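You operate a simulated robot arm through the tools that you are given. There is no shell and no other tool.

The job below is to be done with a simulated robot arm. You get a single attempt, and the scene is never put back.

TASK
Park the frame for cleaning and wipe the oil drip off its table.
Fine: low pressure, stroke to -40 mm, pressure off before the wipe; pad back where it lay. What is to be rubbed or washed off counts as gone when no trace of it is left.

The check looks at the end state, three seconds after you hand in, the way a careful person would. Anything else that was tipped, shoved, dropped, spilled or broken makes it a failure.

THE ROBOT
A 7-joint arm with a fingered hand, fixed in place. Base frame: the origin is on the floor under the middle of its stand, x ahead of it, y to its left, z up. Readings come in mm, degrees, newtons and seconds.
It reaches about 1023 mm from its shoulder. Its first joint turns from -166.0 to 166.0 degrees. Payload 4 kg.
The tool frame sits at the grasp point between the pads (the TCP): z along the fingers, y along the line on which they close. The tips reach 30 mm beyond it. The gripper opens to 104 mm; its body begins 35 mm behind the TCP. The gripper is a hand of 4 fingers: y runs from the thumb to the fingers, the wrist lies at [-15, -113, -190] in the tool frame, and closing takes about 1.5 s.
Orientation is that of the tool frame in the base frame, as a unit quaternion [w, x, y, z]. With the fingers straight down and the wrist toward the robot, the tool's x, y and z point along [0, 1, 0], [1, 0, 0] and [0, 0, -1] of the base frame.

THE INTERFACE
- The arm moves only by the tool nudge_tool. Its argument "deltas" is a list of rows, each a list of 7 numbers: the shift along the tool's x, y, z in units of 25 mm (1.0 is 25 mm), then the turn, a rotation vector about the tool's x, y, z in units of 8 degrees (1.0 is 8 degrees), then the gripper command, from -1 (fully open) to 1 (shut), values between in proportion. In form: [[x, y, z, wx, wy, wz, jaw], ...]. A call has 1 to 20 rows; each row shifts and turns the commanded pose from where the row before left it, along the tool's axes as they then stand. A call with a number of a shift or a turn outside -1 to 1 is refused whole. Each row takes 0.2 s and may step no farther than 50 mm and 8.6 degrees from the row before; otherwise, or with a gripper value out of range, the whole call is refused. Where a pose cannot be reached the arm comes as near as it can. A force on the tool above 40 N (or 10 N above the force at the start of the call, whichever is more), or a blocked arm, ends the call early, and 0.2 s more pass. The fingers move at their own pace (about 153 mm/s each) and stop on an object; they squeeze with about 22 N. The grip force told is the motor's: it shows also when the fingers shut on nothing. Time passes only in rows, and 0.2 s behind the last, so rows that do not move let the fingers close. It gives the time, the measured TCP pose, the force on the tool (base axes), the opening and the grip force at its end, in the units of the frame above (readings bear some noise), with the torque about the TCP (base axes, N m) and any sound that the robot's microphone picked up.
- Cameras (640 x 400 px; columns grow to the right, rows downward): "scene" is fixed at [398.1, -497.5, 1600.9]; the picture's right is [0.71, 0.70, 0.00], its down [0.68, -0.69, -0.26] and it looks along [-0.18, 0.18, -0.97] (base axes); focal length 214 px, centre (320, 200). "wrist" rides on the gripper at [61, -92, -130] in the tool frame; the picture's right is [-0.81, 0.28, -0.52], its down [-0.53, -0.71, 0.46] and it looks along [-0.24, 0.64, 0.72] (tool axes); focal length 275 px, centre (320, 200). There is no depth. A picture from a camera that has moved, and an enlarged one, comes with that camera's place and axes in the base frame and with its lens.
- get_image(camera): a new picture of that camera. It takes no simulated time.
- set_grasp(shape): the hand has 4 fingers and takes this shape, open, in about a second: jaw (thumb against the fingers, like two jaws); tri (thumb and two fingers); tip (a fingertip pinch); poke (one finger out to press); point (the index stretched); flat (the hand flat); cup (the hand cupped); fist (a fist). The gripper value then closes the fingers along that shape, each until it touches; the sizes above hold for jaw. It gives what a move gives, with no picture.
- close_up(camera, box): a new picture of the part [left, top, right, bottom] of that camera's present view, enlarged. It takes no simulated time.
- finish_job(): hands the job in; it is judged then, once.

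Places have to be worked out from the pictures, the camera data and where the tool is seen. Open the gripper and draw the arm clear of the work before you hand the job in, unless the task says otherwise.

The tools are called after "Emit:" as a command line: name --pt "numbers of a row" for each row, then --argument value for the rest, lists and objects as JSON in quotes. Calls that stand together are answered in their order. nudge_tool: Moves the arm, as the interface text tells. Its arguments: {"type":"object","properties":{"deltas":{"type":"array","items":{"type":"array","items":{"type":"number"}}}},"required":["deltas"]} The other tools are called the same way: set_grasp (shape) gives the hand a shape; get_image (camera) takes a picture; close_up (camera, box) takes an enlarged picture of a part of a camera's view; finish_job () hands the job in.

At the start:

```text
clock: 0.0
eef_pos: [281.6, -344.0, 1253.7]
tool_rot: [0.0, 0.707, 0.707, 0.0]
force: [-0.5, -0.5, -0.5]
torque: [0.0, 0.03, 0.0]
opening: 103.7
gripper_force: 0.1
shape: jaw
```

scene: 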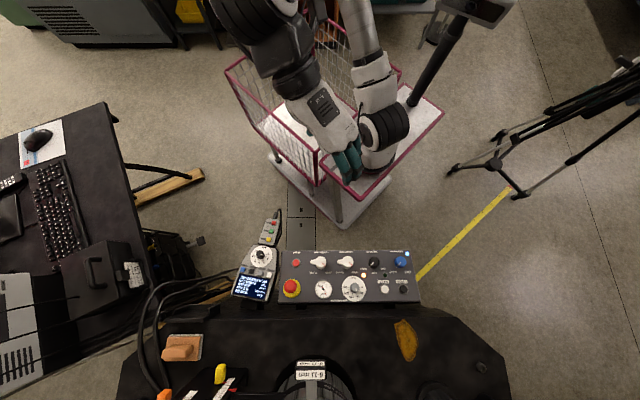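
wrist: 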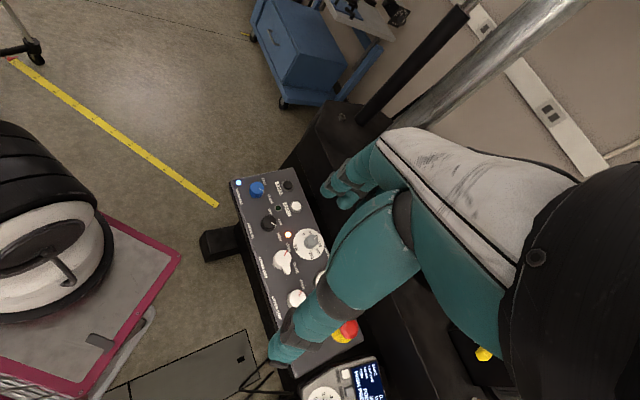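

I'll start by looking closely at the control panel, the pendant and the table from the scene camera.

Emit:
close_up --camera "scene" --box '[270, 240, 430, 310]'

Emit:
close_up --camera "scene" --box '[220, 200, 300, 310]'

Emit:
close_up --camera "scene" --box '[120, 300, 520, 400]'

Emit:
close_up --camera "wrist" --box '[220, 160, 400, 400]'

```text
4.00 times, centred on (350, 275) of scene
camera zoom: at [398.1, -497.5, 1600.9], right [0.71, 0.7, 0.0], down [0.68, -0.69, -0.26], along [-0.18, 0.18, -0.97], focal length 858 px, centre (200, -100)
```

zoom: 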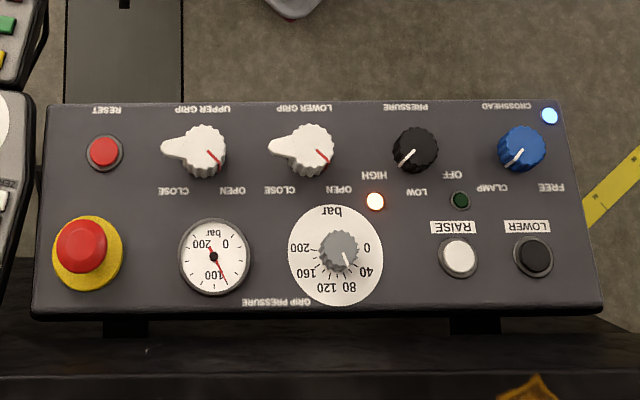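

```text
3.64 times, centred on (260, 255) of scene
camera zoom: at [398.1, -497.5, 1600.9], right [0.71, 0.7, 0.0], down [0.68, -0.69, -0.26], along [-0.18, 0.18, -0.97], focal length 780 px, centre (538, 0)
```

zoom: 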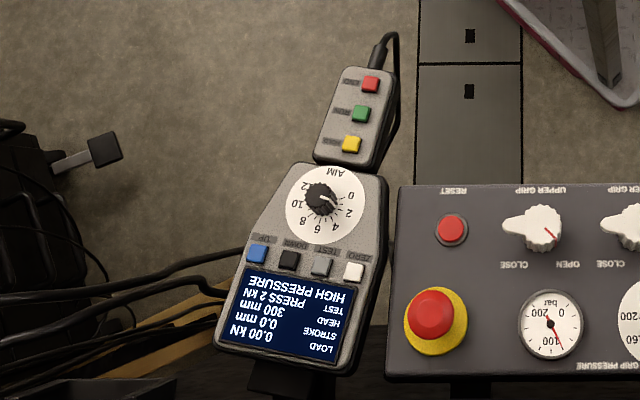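

```text
1.60 times, centred on (320, 350) of scene
camera zoom: at [398.1, -497.5, 1600.9], right [0.71, 0.7, 0.0], down [0.68, -0.69, -0.26], along [-0.18, 0.18, -0.97], focal length 343 px, centre (320, -40)
```

zoom: 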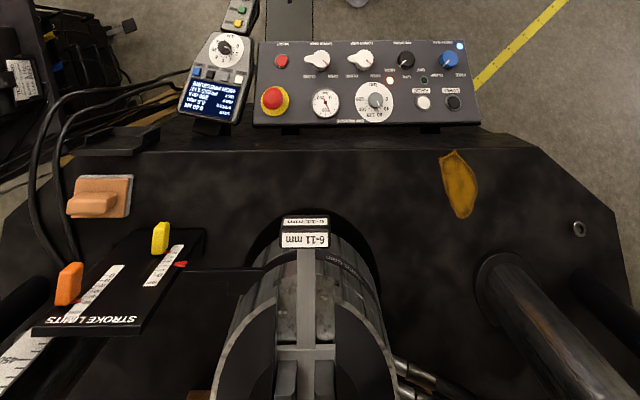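

```text
1.67 times, centred on (310, 280) of wrist
camera zoom: at [190.0, -283.8, 1382.9], right [0.28, -0.81, 0.52], down [-0.71, -0.53, -0.46], along [0.64, -0.24, -0.72], focal length 459 px, centre (337, 67)
```

zoom: 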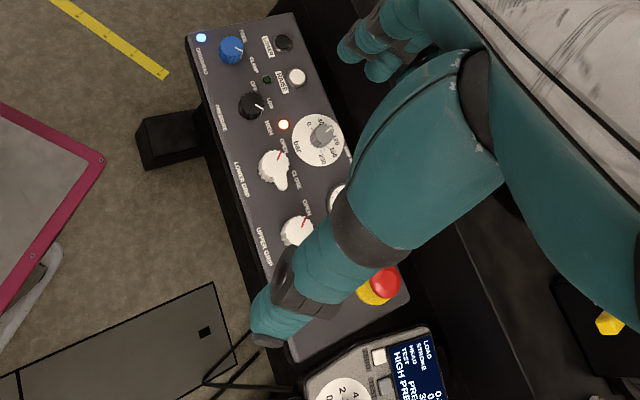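

Panel, pendant, a pad on the left of the table, an amber drip on the right, and a stroke limit plate are visible. I zoom on those details to read labels.

Emit:
close_up --camera "scene" --box '[120, 320, 260, 400]'

Emit:
close_up --camera "scene" --box '[370, 310, 450, 370]'

Emit:
close_up --camera "scene" --box '[225, 240, 285, 305]'

Emit:
close_up --camera "scene" --box '[250, 205, 290, 250]'

Emit:
close_up --camera "scene" --box '[260, 340, 380, 400]'

```text
4.57 times, centred on (190, 360) of scene
camera zoom: at [398.1, -497.5, 1600.9], right [0.71, 0.7, 0.0], down [0.68, -0.69, -0.26], along [-0.18, 0.18, -0.97], focal length 980 px, centre (914, -531)
```

zoom: 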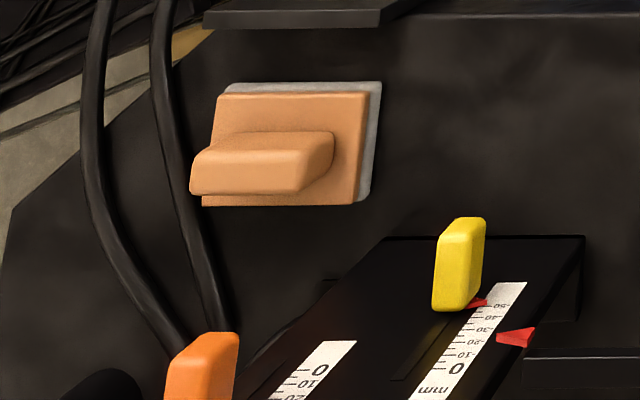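

```text
6.67 times, centred on (410, 340) of scene
camera zoom: at [398.1, -497.5, 1600.9], right [0.71, 0.7, 0.0], down [0.68, -0.69, -0.26], along [-0.18, 0.18, -0.97], focal length 1430 px, centre (-280, -733)
```

zoom: 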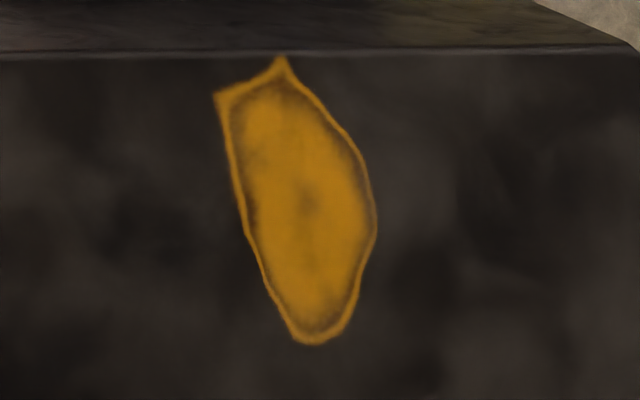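

```text
6.15 times, centred on (255, 272) of scene
camera zoom: at [398.1, -497.5, 1600.9], right [0.71, 0.7, 0.0], down [0.68, -0.69, -0.26], along [-0.18, 0.18, -0.97], focal length 1320 px, centre (720, -246)
```

zoom: 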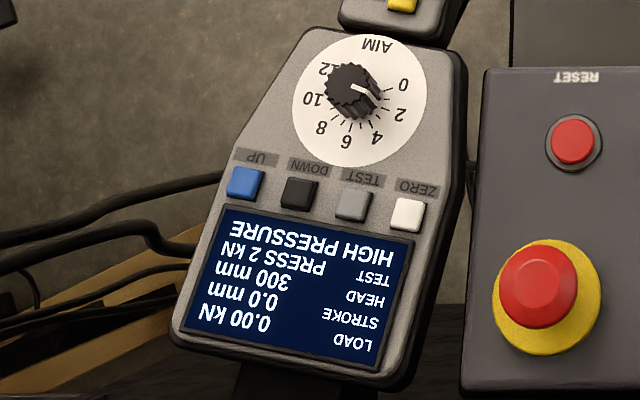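

```text
8.89 times, centred on (270, 228) of scene
camera zoom: at [398.1, -497.5, 1600.9], right [0.71, 0.7, 0.0], down [0.68, -0.69, -0.26], along [-0.18, 0.18, -0.97], focal length 1906 px, centre (764, -44)
```

zoom: 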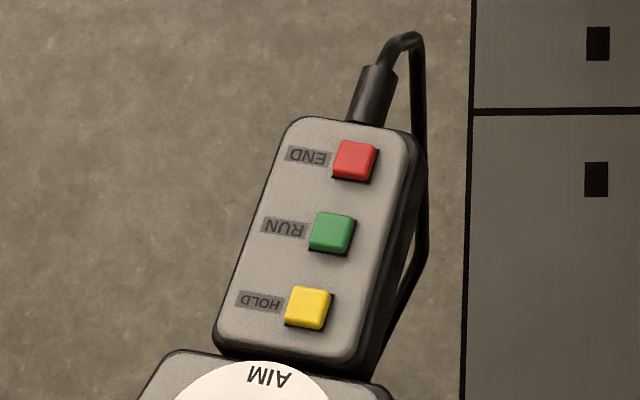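

```text
5.33 times, centred on (320, 370) of scene
camera zoom: at [398.1, -497.5, 1600.9], right [0.71, 0.7, 0.0], down [0.68, -0.69, -0.26], along [-0.18, 0.18, -0.97], focal length 1144 px, centre (320, -707)
```

zoom: 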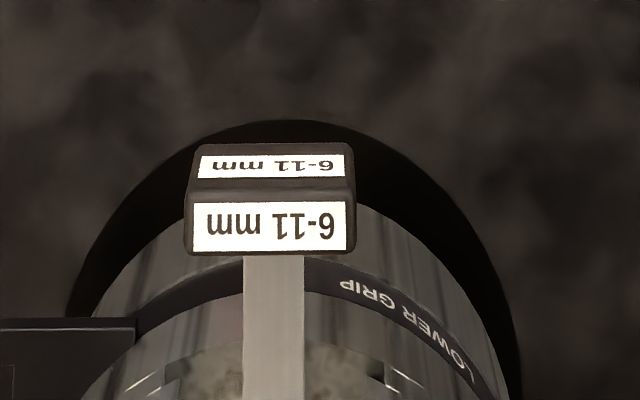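

I read the stroke limits plate more closely, since the yellow slider may block the travel before -40 mm.

Emit:
close_up --camera "scene" --box '[205, 360, 250, 400]'

Emit:
close_up --camera "scene" --box '[140, 365, 210, 400]'

Emit:
close_up --camera "scene" --box '[330, 245, 370, 305]'

Emit:
close_up --camera "scene" --box '[360, 245, 420, 305]'

Emit:
close_up --camera "wrist" --box '[300, 300, 400, 400]'

```text
10.00 times, centred on (228, 380) of scene
camera zoom: at [398.1, -497.5, 1600.9], right [0.71, 0.7, 0.0], down [0.68, -0.69, -0.26], along [-0.18, 0.18, -0.97], focal length 2145 px, centre (1245, -1600)
```

zoom: 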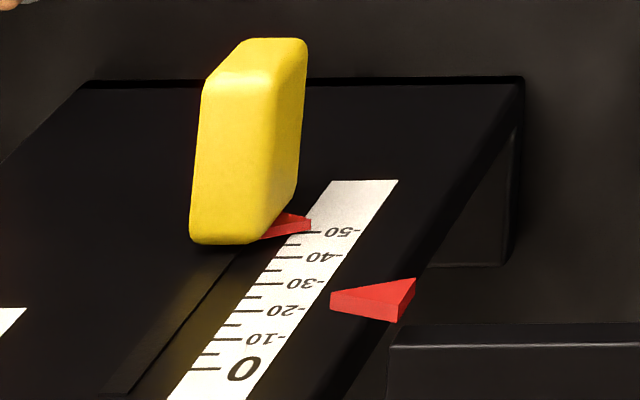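

```text
9.14 times, centred on (175, 382) of scene
camera zoom: at [398.1, -497.5, 1600.9], right [0.71, 0.7, 0.0], down [0.68, -0.69, -0.26], along [-0.18, 0.18, -0.97], focal length 1961 px, centre (1646, -1469)
```

zoom: 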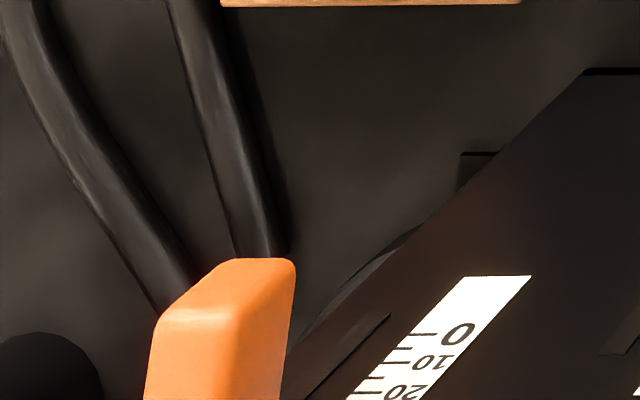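

```text
6.67 times, centred on (350, 275) of scene
camera zoom: at [398.1, -497.5, 1600.9], right [0.71, 0.7, 0.0], down [0.68, -0.69, -0.26], along [-0.18, 0.18, -0.97], focal length 1430 px, centre (120, -300)
```

zoom: 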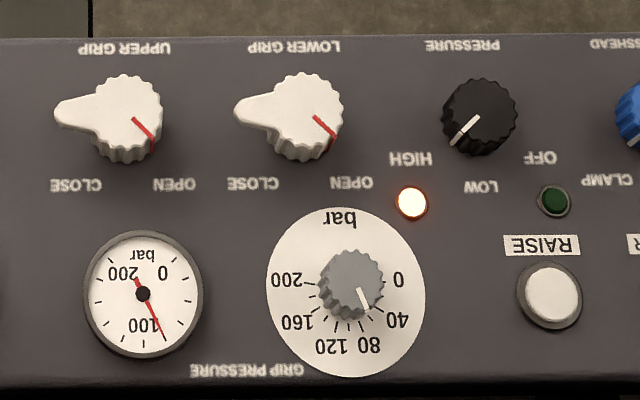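

```text
6.67 times, centred on (390, 275) of scene
camera zoom: at [398.1, -497.5, 1600.9], right [0.71, 0.7, 0.0], down [0.68, -0.69, -0.26], along [-0.18, 0.18, -0.97], focal length 1430 px, centre (-147, -300)
```

zoom: 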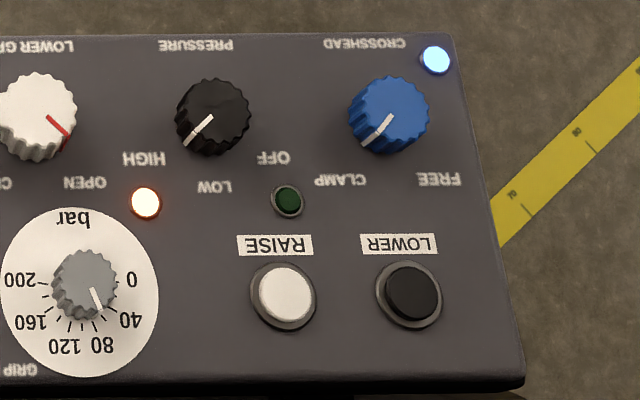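

```text
4.00 times, centred on (350, 350) of wrist
camera zoom: at [190.0, -283.8, 1382.9], right [0.28, -0.81, 0.52], down [-0.71, -0.53, -0.46], along [0.64, -0.24, -0.72], focal length 1101 px, centre (200, -400)
```

zoom: 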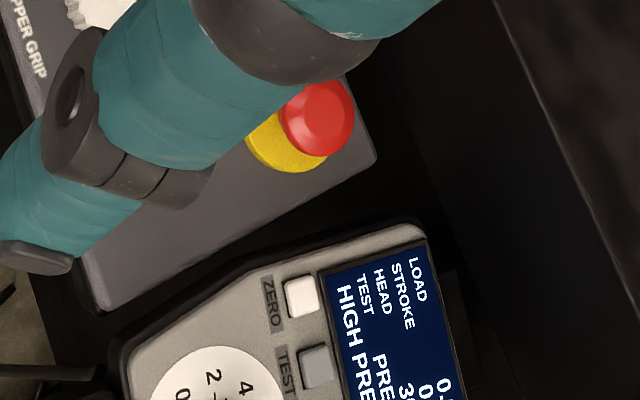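

The red pointer and the yellow slider may be displaced by parallax, so I need another viewpoint. I turn the hand about 45° toward the machine in place (tool z, positive = toward -y) and look with the wrist camera.

Emit:
nudge_tool --pt "0 0 0 0 0 1 -1" --pt "0 0 0 0 0 1 -1" --pt "0 0 0 0 0 1 -1" --pt "0 0 0 0 0 1 -1" --pt "0 0 0 0 0 1 -1" --pt "0 0 0 0 0 0.6 -1" --pt "0 0 0 0 0 0 -1"

Emit:
get_image --camera "wrist"

Emit:
get_image --camera "scene"

```text
clock: 1.6
eef_pos: [281.9, -344.7, 1253.3]
tool_rot: [-0.001, 0.924, 0.383, 0.0]
force: [0.1, 0.8, -1.1]
torque: [-0.02, -0.01, -0.05]
opening: 103.7
gripper_force: 0.0
shape: jaw
```

```text
taken
camera wrist: at [260.3, -237.0, 1382.7], right [-0.38, -0.77, 0.52], down [-0.88, 0.13, -0.46], along [0.28, -0.63, -0.72], focal length 275 px, centre (320, 200)
```

wrist: 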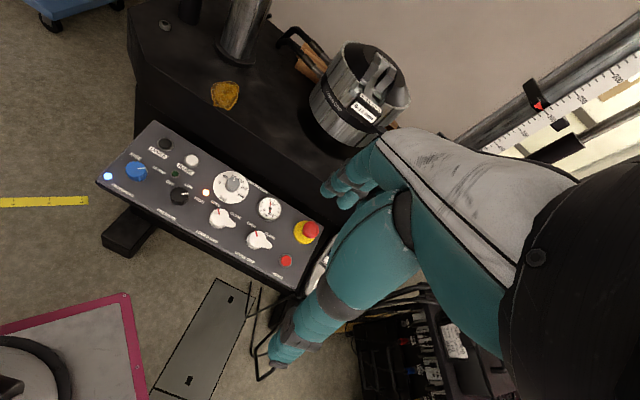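

```text
taken
```

scene: 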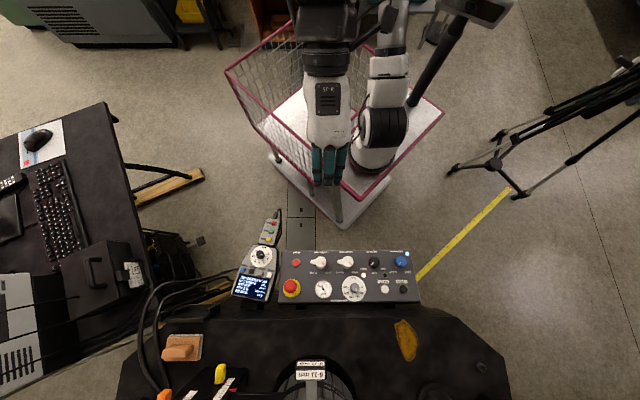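

The table height triangulates to about z≈920 with the drip near (728,-497). I zoom into this wrist view for the frame details on the right.

Emit:
close_up --camera "wrist" --box '[440, 20, 640, 180]'

Emit:
close_up --camera "wrist" --box '[200, 0, 420, 140]'

Emit:
close_up --camera "wrist" --box '[90, 110, 330, 280]'

```text
2.50 times, centred on (540, 100) of wrist
camera zoom: at [260.3, -237.0, 1382.7], right [-0.38, -0.77, 0.52], down [-0.88, 0.13, -0.46], along [0.28, -0.63, -0.72], focal length 688 px, centre (-230, 450)
```

zoom: 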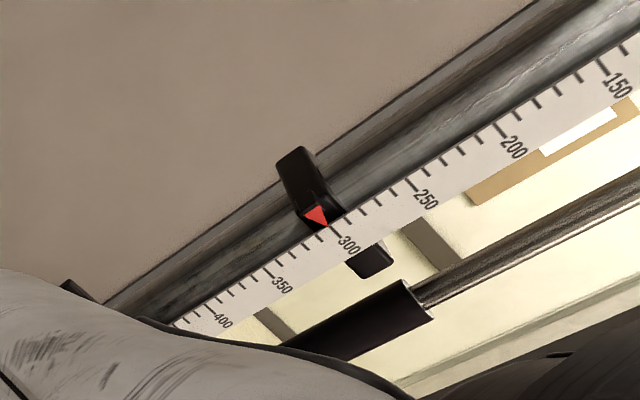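

```text
2.86 times, centred on (310, 70) of wrist
camera zoom: at [260.3, -237.0, 1382.7], right [-0.38, -0.77, 0.52], down [-0.88, 0.13, -0.46], along [0.28, -0.63, -0.72], focal length 786 px, centre (349, 571)
```

zoom: 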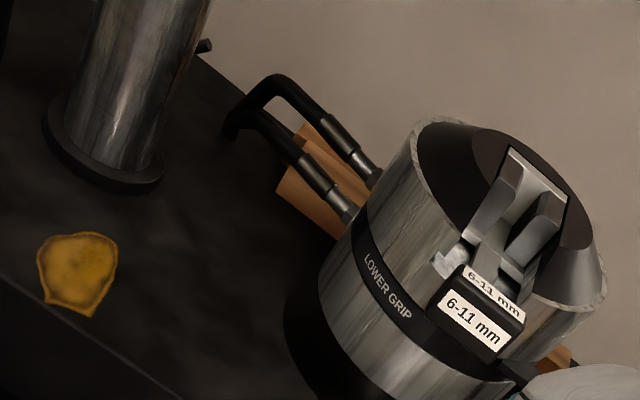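

```text
2.35 times, centred on (210, 195) of wrist
camera zoom: at [260.3, -237.0, 1382.7], right [-0.38, -0.77, 0.52], down [-0.88, 0.13, -0.46], along [0.28, -0.63, -0.72], focal length 648 px, centre (579, 212)
```

zoom: 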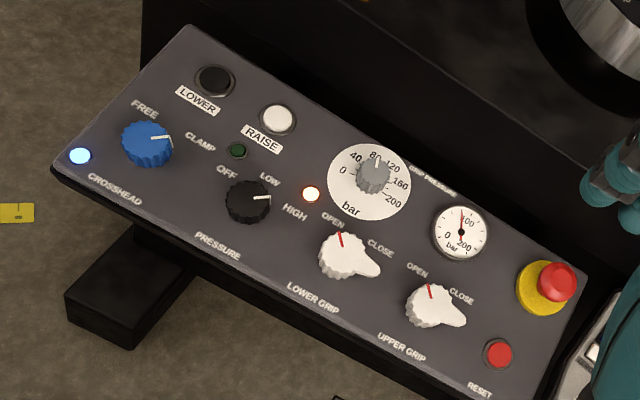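

Panel seems tilted about 15° toward the operator; knob PRESSURE is near (547,-375,800) and set to HIGH. I now move the hand sideways (robot's right, above the pendant, z≈1200) to look at the pendant, pad and stroke-limit plate.

Emit:
nudge_tool --pt "-1 0.2 0 0 0 0 -1" --pt "-1 0.2 0 0 0 0 -1" --pt "-1 0.2 0 0 0 0 -1" --pt "-1 0.2 0 0 0 0 -1" --pt "-1 0.2 0 0 0 0 -1" --pt "-1 0.2 0 0 0 0 -1" --pt "-1 0.2 0 0 0 0 -1" --pt "-1 0.2 0 0 0 0 -1" --pt "-1 0.2 0 0 0 0 -1" --pt "-1 0.2 0 0 0 0 -1" --pt "-1 0.2 0 0 0 0 -1" --pt "-1 0.2 0 0 0 0 -1" --pt "-1 0.2 0 0 0 0 -1" --pt "0 0 0 0 0 0 -1"

Emit:
get_image --camera "wrist"

Emit:
get_image --camera "scene"

```text
clock: 4.6
eef_pos: [99.2, -622.1, 1253.2]
tool_rot: [0.0, 0.923, 0.384, 0.001]
force: [0.5, 0.3, -0.5]
torque: [0.02, 0.01, 0.01]
opening: 103.7
gripper_force: 0.0
shape: jaw
```

```text
taken
camera wrist: at [76.8, -513.8, 1382.8], right [-0.38, -0.77, 0.52], down [-0.88, 0.12, -0.46], along [0.29, -0.63, -0.72], focal length 275 px, centre (320, 200)
```

wrist: 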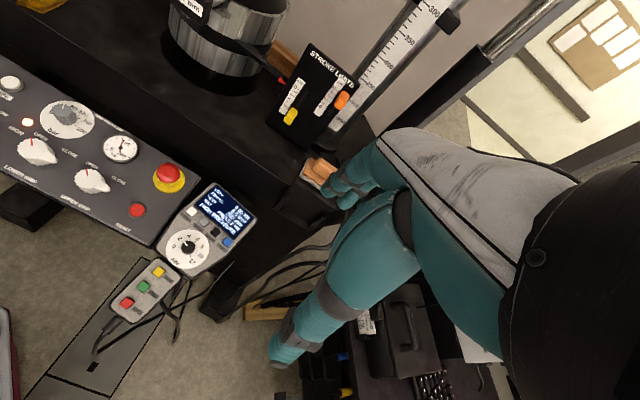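

```text
taken
```

scene: 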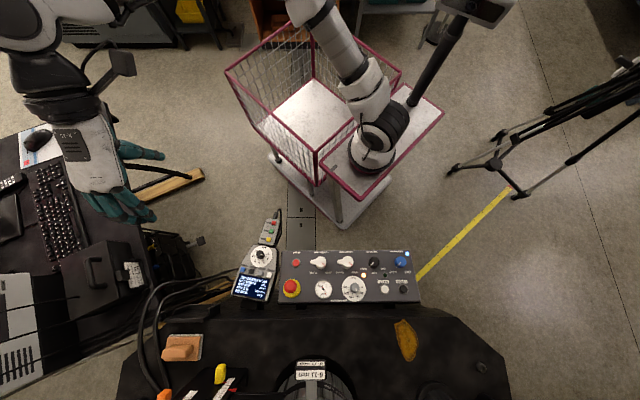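

The stroke-limit plate, pendant and pad are now visible in the wrist view. I zoom in on them.

Emit:
close_up --camera "wrist" --box '[250, 30, 390, 170]'

Emit:
close_up --camera "wrist" --box '[100, 170, 270, 320]'

Emit:
close_up --camera "wrist" --box '[280, 130, 400, 230]'

Emit:
close_up --camera "wrist" --box '[0, 50, 200, 250]'

```text
2.86 times, centred on (320, 100) of wrist
camera zoom: at [76.8, -513.8, 1382.8], right [-0.38, -0.77, 0.52], down [-0.88, 0.12, -0.46], along [0.29, -0.63, -0.72], focal length 786 px, centre (320, 486)
```

zoom: 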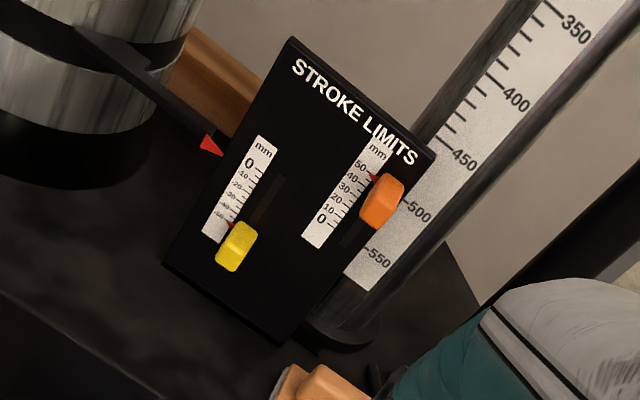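

```text
2.67 times, centred on (185, 245) of wrist
camera zoom: at [76.8, -513.8, 1382.8], right [-0.38, -0.77, 0.52], down [-0.88, 0.12, -0.46], along [0.29, -0.63, -0.72], focal length 734 px, centre (680, 80)
```

zoom: 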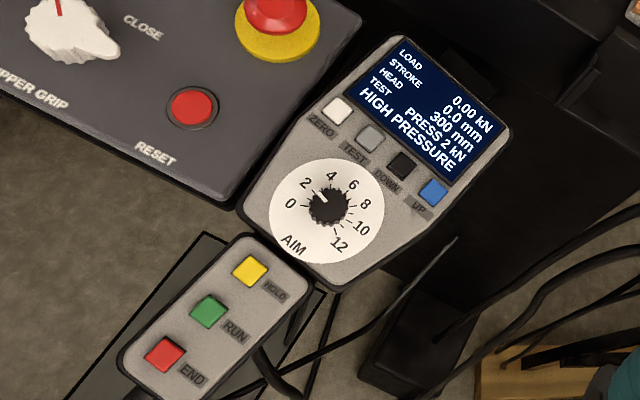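

```text
4.00 times, centred on (340, 180) of wrist
camera zoom: at [76.8, -513.8, 1382.8], right [-0.38, -0.77, 0.52], down [-0.88, 0.12, -0.46], along [0.29, -0.63, -0.72], focal length 1101 px, centre (240, 280)
```

zoom: 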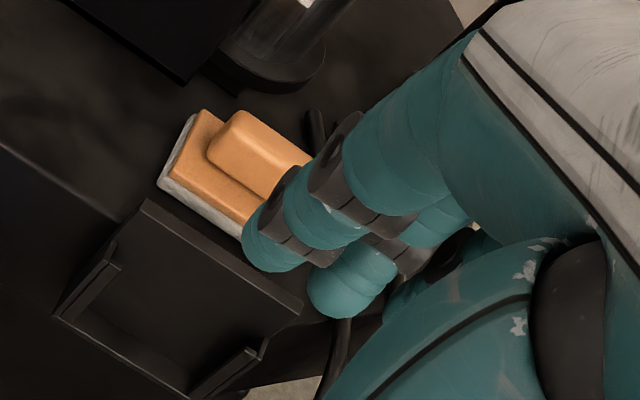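

```text
2.00 times, centred on (100, 150) of wrist
camera zoom: at [76.8, -513.8, 1382.8], right [-0.38, -0.77, 0.52], down [-0.88, 0.12, -0.46], along [0.29, -0.63, -0.72], focal length 551 px, centre (760, 300)
```

zoom: 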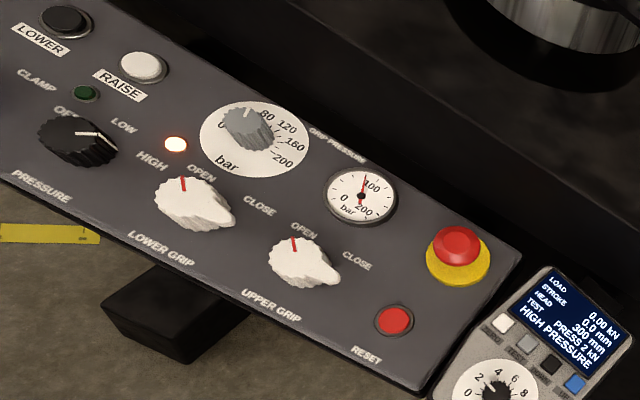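

The limit pointer of the yellow slider reads about -48 mm from both views, so -40 mm is within limits. Next I set the PRESSURE knob: it lies near a,b machine coordinates → (546,-377,808) in base; I move the hand above it at height ~1100 first.

Emit:
nudge_tool --pt "0.978 0.232 0.3 0 0 0 -1" --pt "0.978 0.232 0.3 0 0 0 -1" --pt "0.978 0.232 0.3 0 0 0 -1" --pt "0.978 0.232 0.3 0 0 0 -1" --pt "0.978 0.232 0.3 0 0 0 -1" --pt "0.978 0.232 0.3 0 0 0 -1" --pt "0.978 0.232 0.3 0 0 0 -1" --pt "0.978 0.232 0.3 0 0 0 -1" --pt "0.978 0.232 0.3 0 0 0 -1" --pt "0.978 0.232 0.3 0 0 0 -1" --pt "0.978 0.232 0.3 0 0 0 -1" --pt "0.978 0.232 0.3 0 0 0 -1" --pt "0.978 0.232 0.3 0 0 0 -1" --pt "0.978 0.232 0.3 0 0 0 -1" --pt "0.978 0.232 0.3 0 0 0 -1" --pt "0.978 0.232 0.3 0 0 0 -1" --pt "0.978 0.232 0.3 0 0 0 -1" --pt "0.978 0.232 0.3 0 0 0 -1" --pt "0.978 0.232 0.3 0 0 0 -1" --pt "0.978 0.232 0.3 0 0 0 -1"

Emit:
get_image --camera "wrist"

Emit:
get_image --camera "scene"

```text
clock: 8.8
eef_pos: [522.6, -356.5, 1104.5]
tool_rot: [0.0, 0.923, 0.384, 0.001]
force: [-0.3, -0.2, -0.2]
torque: [0.0, -0.01, 0.01]
opening: 103.8
gripper_force: 0.2
shape: jaw
```

```text
taken
camera wrist: at [501.9, -248.5, 1234.1], right [-0.38, -0.77, 0.52], down [-0.88, 0.12, -0.46], along [0.29, -0.63, -0.72], focal length 275 px, centre (320, 200)
```

wrist: 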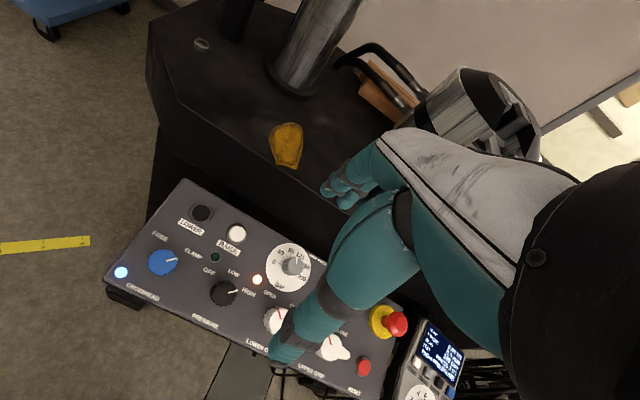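

```text
taken
```

scene: 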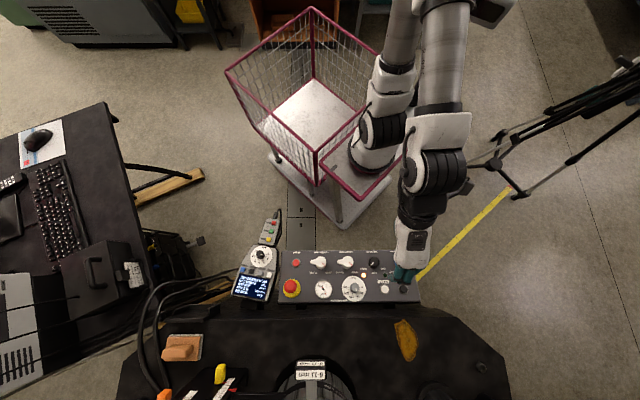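

The hand is above the panel. I try the "tri" shape to see its finger layout for gripping the round knob.

Emit:
set_grasp --shape "tri"

Emit:
get_image --camera "wrist"

Emit:
close_up --camera "scene" --box '[360, 190, 480, 310]'

```text
clock: 9.7
eef_pos: [522.4, -356.3, 1104.8]
tool_rot: [0.001, 0.923, 0.384, 0.0]
force: [1.0, -0.2, -0.1]
torque: [-0.02, 0.0, 0.01]
opening: 103.7
gripper_force: 0.1
shape: tri
```

```text
taken
camera wrist: at [501.8, -248.7, 1234.2], right [-0.38, -0.77, 0.52], down [-0.88, 0.12, -0.46], along [0.29, -0.63, -0.72], focal length 275 px, centre (320, 200)
```

wrist: 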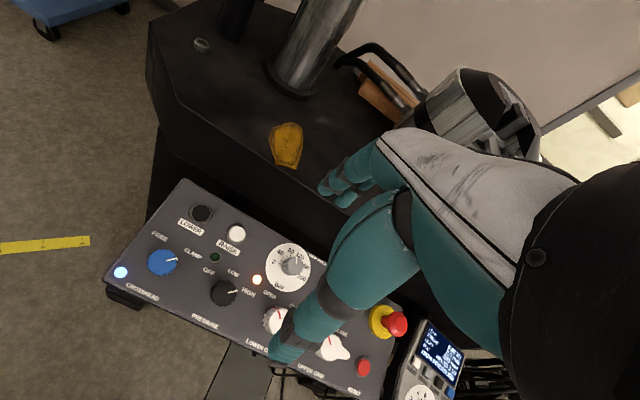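

```text
3.33 times, centred on (420, 250) of scene
camera zoom: at [398.1, -497.5, 1600.9], right [0.71, 0.7, 0.0], down [0.68, -0.69, -0.26], along [-0.18, 0.18, -0.97], focal length 715 px, centre (-13, 33)
```

zoom: 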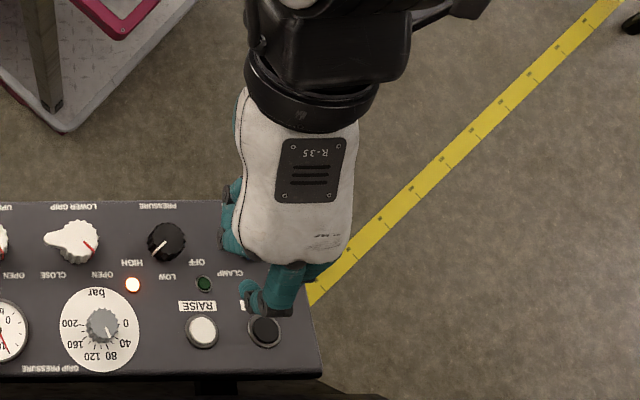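

I keep the tri shape. Now I tilt the fingers ~14° forward to match the panel normal and descend to about 60 mm above the knob.

Emit:
nudge_tool --pt "0.01 0.066 0.95 0 0 0 -1" --pt "0.01 0.066 0.95 0 0 0 -1" --pt "0.01 0.066 0.95 0 0 0 -1" --pt "0.01 0.066 0.95 0 0 0 -1" --pt "0.01 0.066 0.95 0 0 0 -1" --pt "0.01 0.066 0.95 0 0 0 -1" --pt "0.01 0.066 0.95 0 0 0 -1" --pt "0.01 0.066 0.95 0 0 0 -1" --pt "0.01 0.066 0.95 0 0 0 -1" --pt "0.01 0.066 0.95 0 0 0 -1" --pt "0 0 0 -0.875 0 0 -1" --pt "0 0 0 -0.875 0 0 -1" --pt "0 0 0 0 0 0 -1"

Emit:
get_image --camera "wrist"

Emit:
close_up --camera "scene" --box '[320, 220, 440, 310]'

```text
clock: 12.5
eef_pos: [593.1, -434.2, 895.1]
tool_rot: [0.113, 0.917, 0.381, 0.047]
force: [0.5, -0.8, 0.5]
torque: [-0.01, 0.01, -0.01]
opening: 103.8
gripper_force: 0.1
shape: tri
out of reach, approached as far as the arm can: row 4, 5, 6, 7, 8, 9, 10, 11, 12
```

```text
taken
camera wrist: at [550.6, -305.6, 998.8], right [-0.47, -0.68, 0.57], down [-0.79, 0.03, -0.61], along [0.4, -0.74, -0.55], focal length 275 px, centre (320, 200)
```

wrist: 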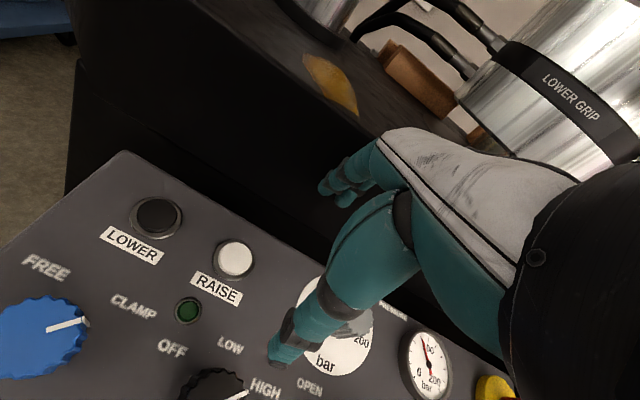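

```text
4.44 times, centred on (380, 265) of scene
camera zoom: at [398.1, -497.5, 1600.9], right [0.71, 0.7, 0.0], down [0.68, -0.69, -0.26], along [-0.18, 0.18, -0.97], focal length 953 px, centre (53, -89)
```

zoom: 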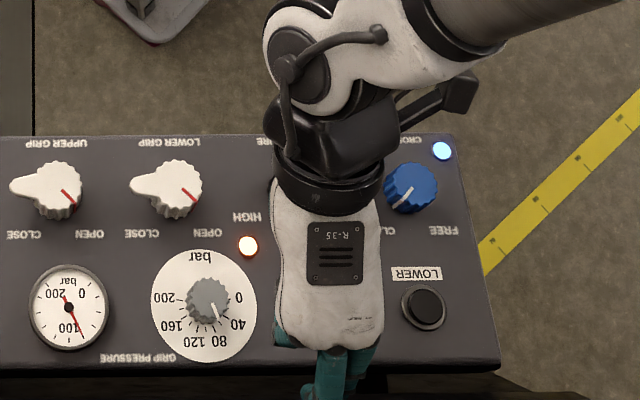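

The arm could not fold that close to its base with this yaw; it ended at (593,-434,895), touching nothing. I back up and will try a different yaw (hand turned so that the wrist lies farther from the base).

Emit:
nudge_tool --pt "0 0 -1 0 0 0 -1" --pt "0 0 -1 0 0 0 -1" --pt "0 0 -1 0 0 0 -1" --pt "0 0 -1 0 0 0 -1" --pt "0 0 0 0 0 0 -1"

```text
clock: 13.7
eef_pos: [578.8, -420.9, 991.8]
tool_rot: [0.111, 0.917, 0.381, 0.047]
force: [-0.2, -0.4, 0.3]
torque: [-0.03, 0.0, 0.04]
opening: 103.7
gripper_force: 0.0
shape: tri
out of reach, approached as far as the arm can: row 1
```

Moves re-anchor at the reached pose. I raise a bit more and rotate the hand -45° about the tool axis, keeping the tilt, so the wrist moves away from the base.

Emit:
nudge_tool --pt "0 0 -1 0 0 0 -1" --pt "0 0 -1 0 0 0 -1" --pt "0 0 0 0 0 -0.94 -1" --pt "0 0 0 0 0 -0.94 -1" --pt "0 0 0 0 0 -0.94 -1" --pt "0 0 0 0 0 -0.94 -1" --pt "0 0 0 0 0 -0.94 -1" --pt "0 0 0 0 0 -0.94 -1" --pt "0 0 0 0 0 0 -1"

Emit:
get_image --camera "scene"

Emit:
get_image --camera "wrist"

```text
clock: 15.7
eef_pos: [570.8, -412.5, 1040.1]
tool_rot: [0.122, 0.7, 0.704, -0.001]
force: [-0.3, 1.0, 0.0]
torque: [-0.01, 0.02, -0.01]
opening: 104.1
gripper_force: 0.2
shape: tri
```

```text
taken
```

scene: 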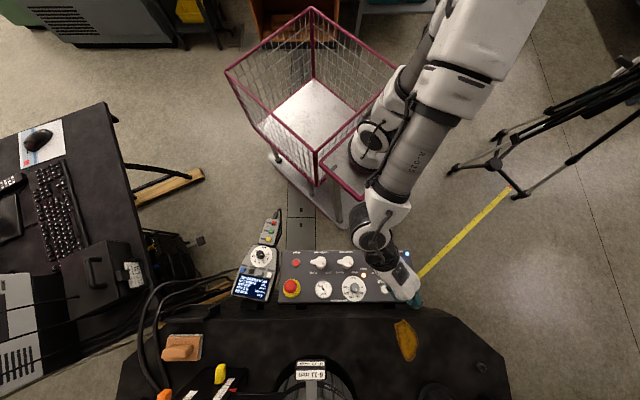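

```text
taken
camera wrist: at [458.5, -331.8, 1140.0], right [0.18, -0.7, 0.69], down [-0.63, -0.62, -0.47], along [0.76, -0.35, -0.55], focal length 275 px, centre (320, 200)
```

wrist: 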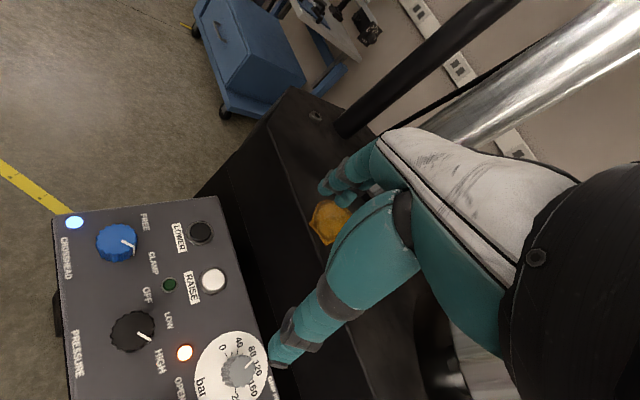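

The tilted view gives the knob at about (547,-376,805), consistent with my earlier estimate. I move to hover 60 mm above it along the panel normal and check reachability.

Emit:
nudge_tool --pt "0.5 -0.42 0.4 0 0 0 -1" --pt "0.5 -0.42 0.5 0 0 0 -1" --pt "0.5 -0.42 0.8 0 0 0 -1" --pt "0.5 -0.42 0.9 0 0 0 -1" --pt "0.5 -0.42 0.9 0 0 0 -1" --pt "0.52 -0.42 0.9 0 0 0 -1" --pt "0 0 0.9 0 0 0 -1" --pt "0 0 0.98 0 0 0 -1" --pt "0 0 0 0 0 0 -1"

Emit:
get_image --camera "wrist"

Emit:
close_up --camera "scene" --box '[320, 220, 440, 310]'

```text
clock: 17.7
eef_pos: [552.9, -399.4, 872.7]
tool_rot: [0.123, 0.7, 0.704, 0.001]
force: [-0.5, 0.3, -0.2]
torque: [0.0, 0.0, -0.01]
opening: 103.8
gripper_force: 0.1
shape: tri
out of reach, approached as far as the arm can: row 4, 5, 6
```

```text
taken
camera wrist: at [440.8, -319.1, 971.4], right [0.17, -0.7, 0.69], down [-0.63, -0.62, -0.47], along [0.76, -0.35, -0.55], focal length 275 px, centre (320, 200)
```

wrist: 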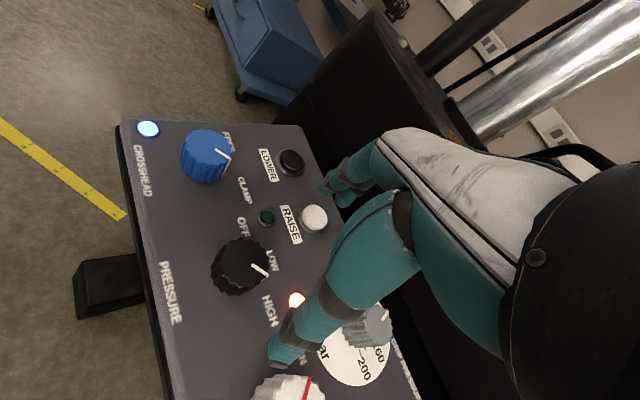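

```text
4.44 times, centred on (380, 265) of scene
camera zoom: at [398.1, -497.5, 1600.9], right [0.71, 0.7, 0.0], down [0.68, -0.69, -0.26], along [-0.18, 0.18, -0.97], focal length 953 px, centre (53, -89)
```

zoom: 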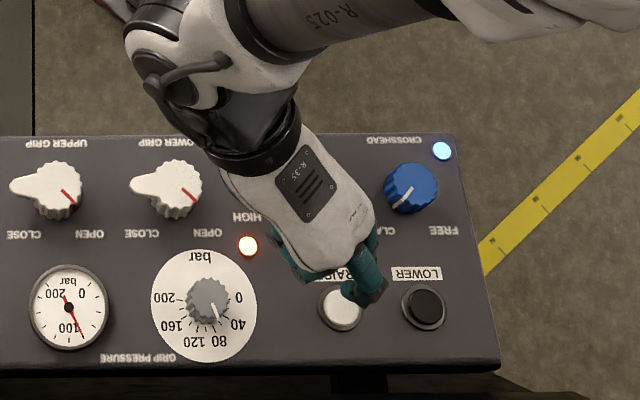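

The knob is ~37 mm further toward the robot than I could get. I turn the hand another -32° (wrist then farther from the base) and try to close the gap.

Emit:
nudge_tool --pt "0 0 0 0 0 -1 -1" --pt "0 0 0 0 0 -1 -1" --pt "0 0 0 0 0 -1 -1" --pt "0 0 0 0 0 -1 -1" --pt "0 0 0 0 0 0 -1"

```text
clock: 18.9
eef_pos: [550.8, -399.3, 872.5]
tool_rot: [0.117, 0.478, 0.87, -0.034]
force: [0.4, -0.2, -0.4]
torque: [0.0, -0.04, 0.01]
opening: 103.9
gripper_force: 0.0
shape: tri
```

Now I shift by about (-14,+33,-8) mm to sit over the knob axis.

Emit:
nudge_tool --pt "0.5 0.07 0 0 0 0 -1" --pt "0.5 0.07 0 0 0 0 -1" --pt "0.46 0.07 0 0 0 0 -1" --pt "0 0 0 0 0 0 -1"

Emit:
get_image --camera "wrist"

Emit:
close_up --camera "scene" --box '[320, 220, 440, 310]'

```text
clock: 19.9
eef_pos: [536.8, -366.3, 865.3]
tool_rot: [0.117, 0.479, 0.869, -0.033]
force: [0.4, -0.4, -0.1]
torque: [-0.03, -0.01, -0.01]
opening: 103.9
gripper_force: 0.0
shape: tri
```

```text
taken
camera wrist: at [406.1, -343.6, 970.6], right [0.56, -0.43, 0.71], down [-0.25, -0.9, -0.35], along [0.79, 0.02, -0.61], focal length 275 px, centre (320, 200)
```

wrist: 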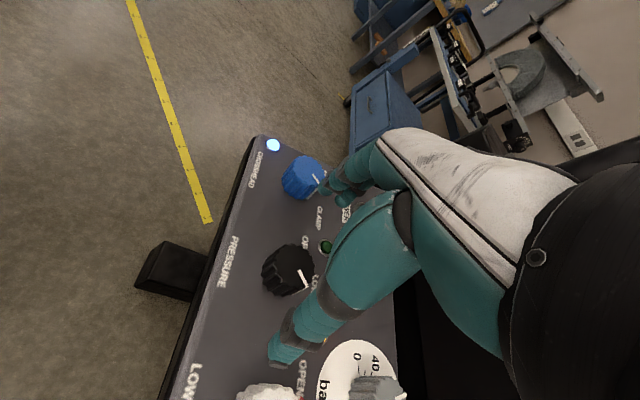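

```text
4.44 times, centred on (380, 265) of scene
camera zoom: at [398.1, -497.5, 1600.9], right [0.71, 0.7, 0.0], down [0.68, -0.69, -0.26], along [-0.18, 0.18, -0.97], focal length 953 px, centre (53, -89)
```

zoom: 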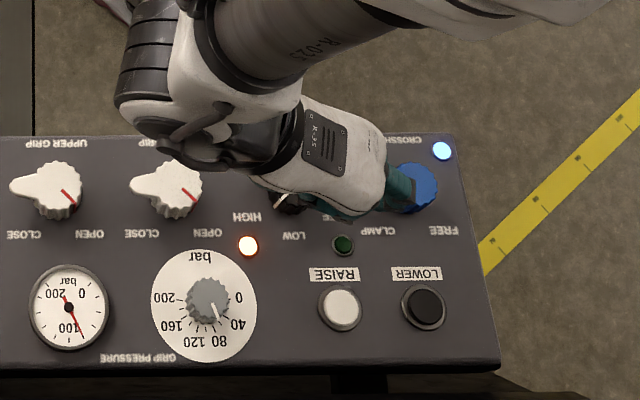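

Reached. I zoom in on the knob from here to refine its centre before descending.

Emit:
close_up --camera "wrist" --box '[230, 220, 350, 320]'

```text
4.00 times, centred on (290, 270) of wrist
camera zoom: at [406.1, -343.6, 970.6], right [0.56, -0.43, 0.71], down [-0.25, -0.9, -0.35], along [0.79, 0.02, -0.61], focal length 1101 px, centre (440, -80)
```

zoom: 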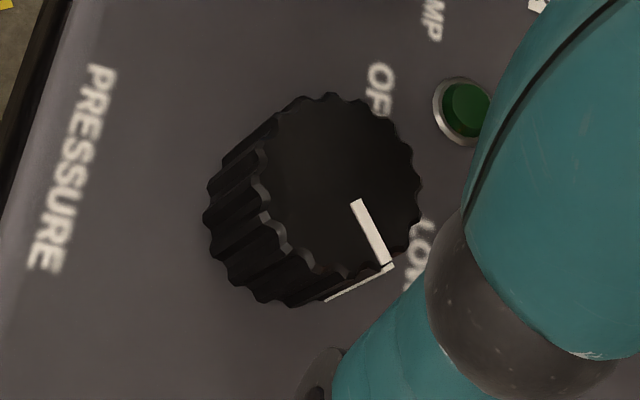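

The hand axis is aligned within ~2 mm of the knob axis. I pre-close the fingers partly (to keep clear of the blue knob) and descend in small steps along the normal.

Emit:
nudge_tool --pt "0 0 0 0 0 0 -0.25" --pt "0 0 0 0 0 0 -0.25" --pt "0 0 0.3 0 0 0 -0.25" --pt "0 0 0.3 0 0 0 -0.25" --pt "0 0 0.3 0 0 0 -0.25" --pt "0 0 0 0 0 0 -0.25"

Emit:
get_image --camera "wrist"

Emit:
close_up --camera "scene" --box '[320, 220, 440, 310]'

```text
clock: 21.3
eef_pos: [541.1, -371.0, 843.1]
tool_rot: [0.117, 0.479, 0.87, -0.034]
force: [-0.6, -0.6, 1.0]
torque: [0.0, -0.02, 0.0]
opening: 65.3
gripper_force: 0.1
shape: tri
```

```text
taken
camera wrist: at [411.2, -347.9, 949.0], right [0.56, -0.43, 0.71], down [-0.25, -0.9, -0.35], along [0.79, 0.02, -0.61], focal length 275 px, centre (320, 200)
```

wrist: 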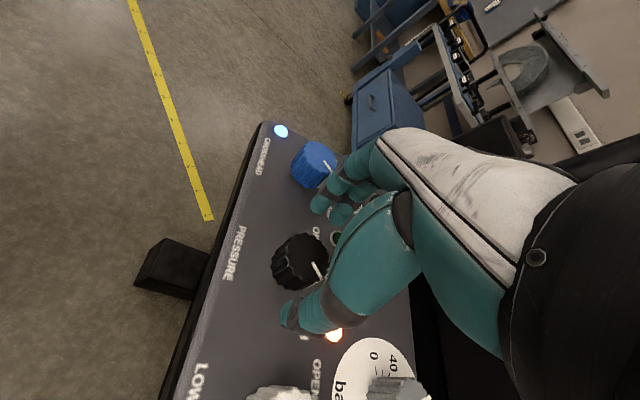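

```text
4.44 times, centred on (380, 265) of scene
camera zoom: at [398.1, -497.5, 1600.9], right [0.71, 0.7, 0.0], down [0.68, -0.69, -0.26], along [-0.18, 0.18, -0.97], focal length 953 px, centre (53, -89)
```

zoom: 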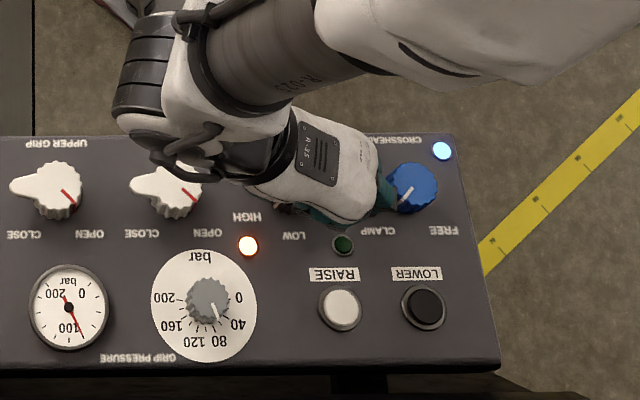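

I zoom to check the knob's position relative to the fingers.

Emit:
close_up --camera "wrist" --box '[240, 160, 380, 340]'

```text
2.22 times, centred on (310, 250) of wrist
camera zoom: at [411.2, -347.9, 949.0], right [0.56, -0.43, 0.71], down [-0.25, -0.9, -0.35], along [0.79, 0.02, -0.61], focal length 612 px, centre (342, 89)
```

zoom: 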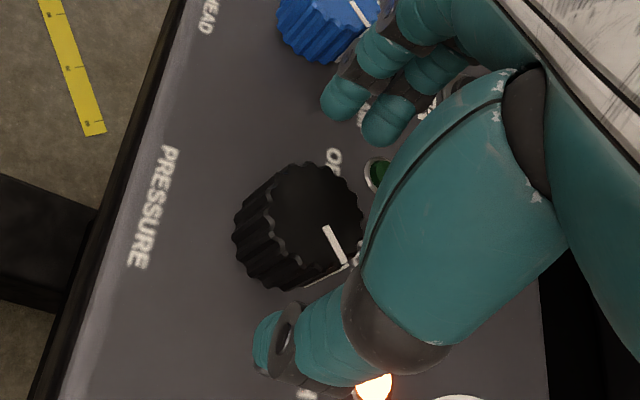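

Alignment looks within a couple of mm. I descend another 21 mm and close on the knob.

Emit:
nudge_tool --pt "0 0 0.3 0 0 0 -0.25" --pt "0 0 0.3 0 0 0 -0.25" --pt "0 0 0.24 0 0 0 -0.25" --pt "0 0 0 0 0 0 -0.25"

Emit:
close_up --camera "wrist" --box '[240, 160, 380, 340]'

```text
clock: 22.3
eef_pos: [545.1, -374.0, 822.3]
tool_rot: [0.118, 0.48, 0.869, -0.034]
force: [-0.7, 0.1, -0.1]
torque: [0.02, -0.03, 0.01]
opening: 64.9
gripper_force: 0.1
shape: tri
```

```text
2.22 times, centred on (310, 250) of wrist
camera zoom: at [414.3, -350.5, 928.2], right [0.56, -0.43, 0.71], down [-0.25, -0.9, -0.35], along [0.79, 0.02, -0.61], focal length 612 px, centre (342, 89)
```

zoom: 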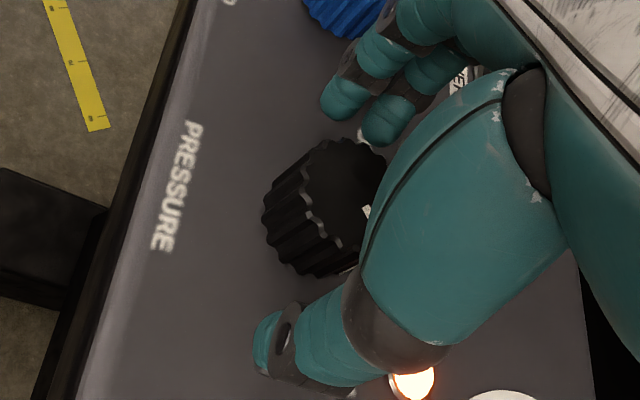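

The knob is between thumb and fingers with no contact force. I close the fingers on it.

Emit:
nudge_tool --pt "0 0 0 0 0 0 0.1" --pt "0 0 0 0 0 0 0.4" --pt "0 0 0 0 0 0 1" --pt "0 0 0 0 0 0 1" --pt "0 0 0 0 0 0 1"

Emit:
close_up --camera "wrist" --box '[240, 160, 380, 340]'

```text
clock: 23.5
eef_pos: [545.7, -374.5, 821.2]
tool_rot: [0.117, 0.479, 0.87, -0.033]
force: [-0.1, 0.2, -2.6]
torque: [-0.01, 0.02, -0.03]
opening: 28.2
gripper_force: 22.3
shape: tri
```

```text
2.22 times, centred on (310, 250) of wrist
camera zoom: at [414.3, -350.5, 928.3], right [0.56, -0.43, 0.71], down [-0.25, -0.9, -0.35], along [0.79, 0.02, -0.61], focal length 612 px, centre (342, 89)
```

zoom: 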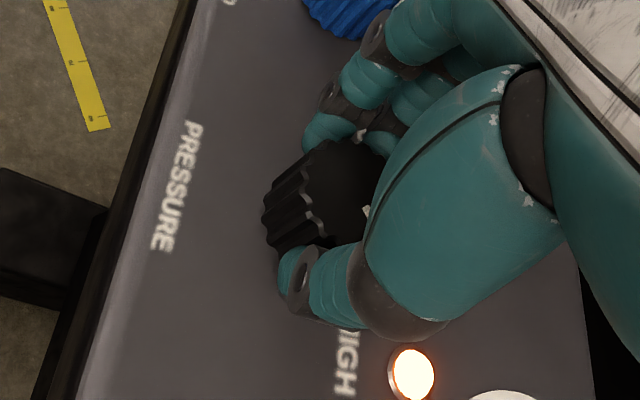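

The knob is gripped (22 N). I rotate 45° counter-clockwise (seen from above) toward LOW.

Emit:
nudge_tool --pt "0 0 0 0 0 -0.7 1" --pt "0 0 0 0 0 -0.7 1" --pt "0 0 0 0 0 -0.7 1" --pt "0 0 0 0 0 -0.7 1" --pt "0 0 0 0 0 -0.7 1" --pt "0 0 0 0 0 -0.7 1" --pt "0 0 0 0 0 -0.7 1" --pt "0 0 0 0 0 -0.7 1" --pt "0 0 0 0 0 0 1"

Emit:
get_image --camera "wrist"

Emit:
close_up --camera "scene" --box '[220, 220, 440, 310]'

```text
clock: 25.5
eef_pos: [545.8, -373.7, 821.7]
tool_rot: [0.096, 0.111, 0.986, -0.076]
force: [-0.1, -5.5, 1.1]
torque: [-0.17, 0.01, -0.01]
opening: 28.2
gripper_force: 21.4
shape: tri
```

```text
taken
camera wrist: at [442.8, -427.9, 946.9], right [0.75, 0.19, 0.63], down [0.42, -0.87, -0.24], along [0.51, 0.45, -0.74], focal length 275 px, centre (320, 200)
```

wrist: 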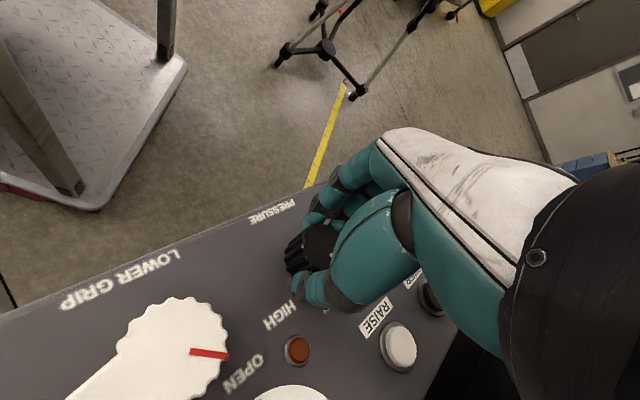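

```text
2.91 times, centred on (330, 265) of scene
camera zoom: at [398.1, -497.5, 1600.9], right [0.71, 0.7, 0.0], down [0.68, -0.69, -0.26], along [-0.18, 0.18, -0.97], focal length 624 px, centre (291, 11)
```

zoom: 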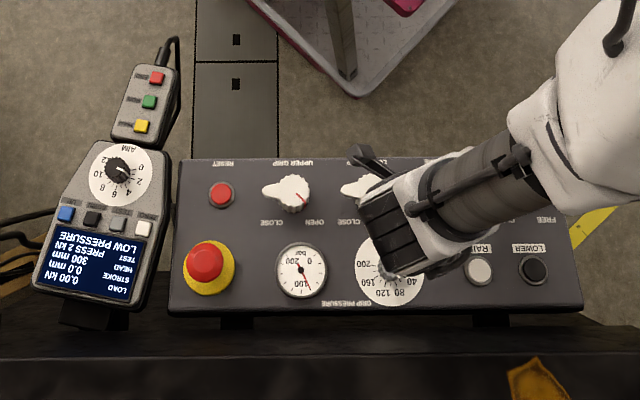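

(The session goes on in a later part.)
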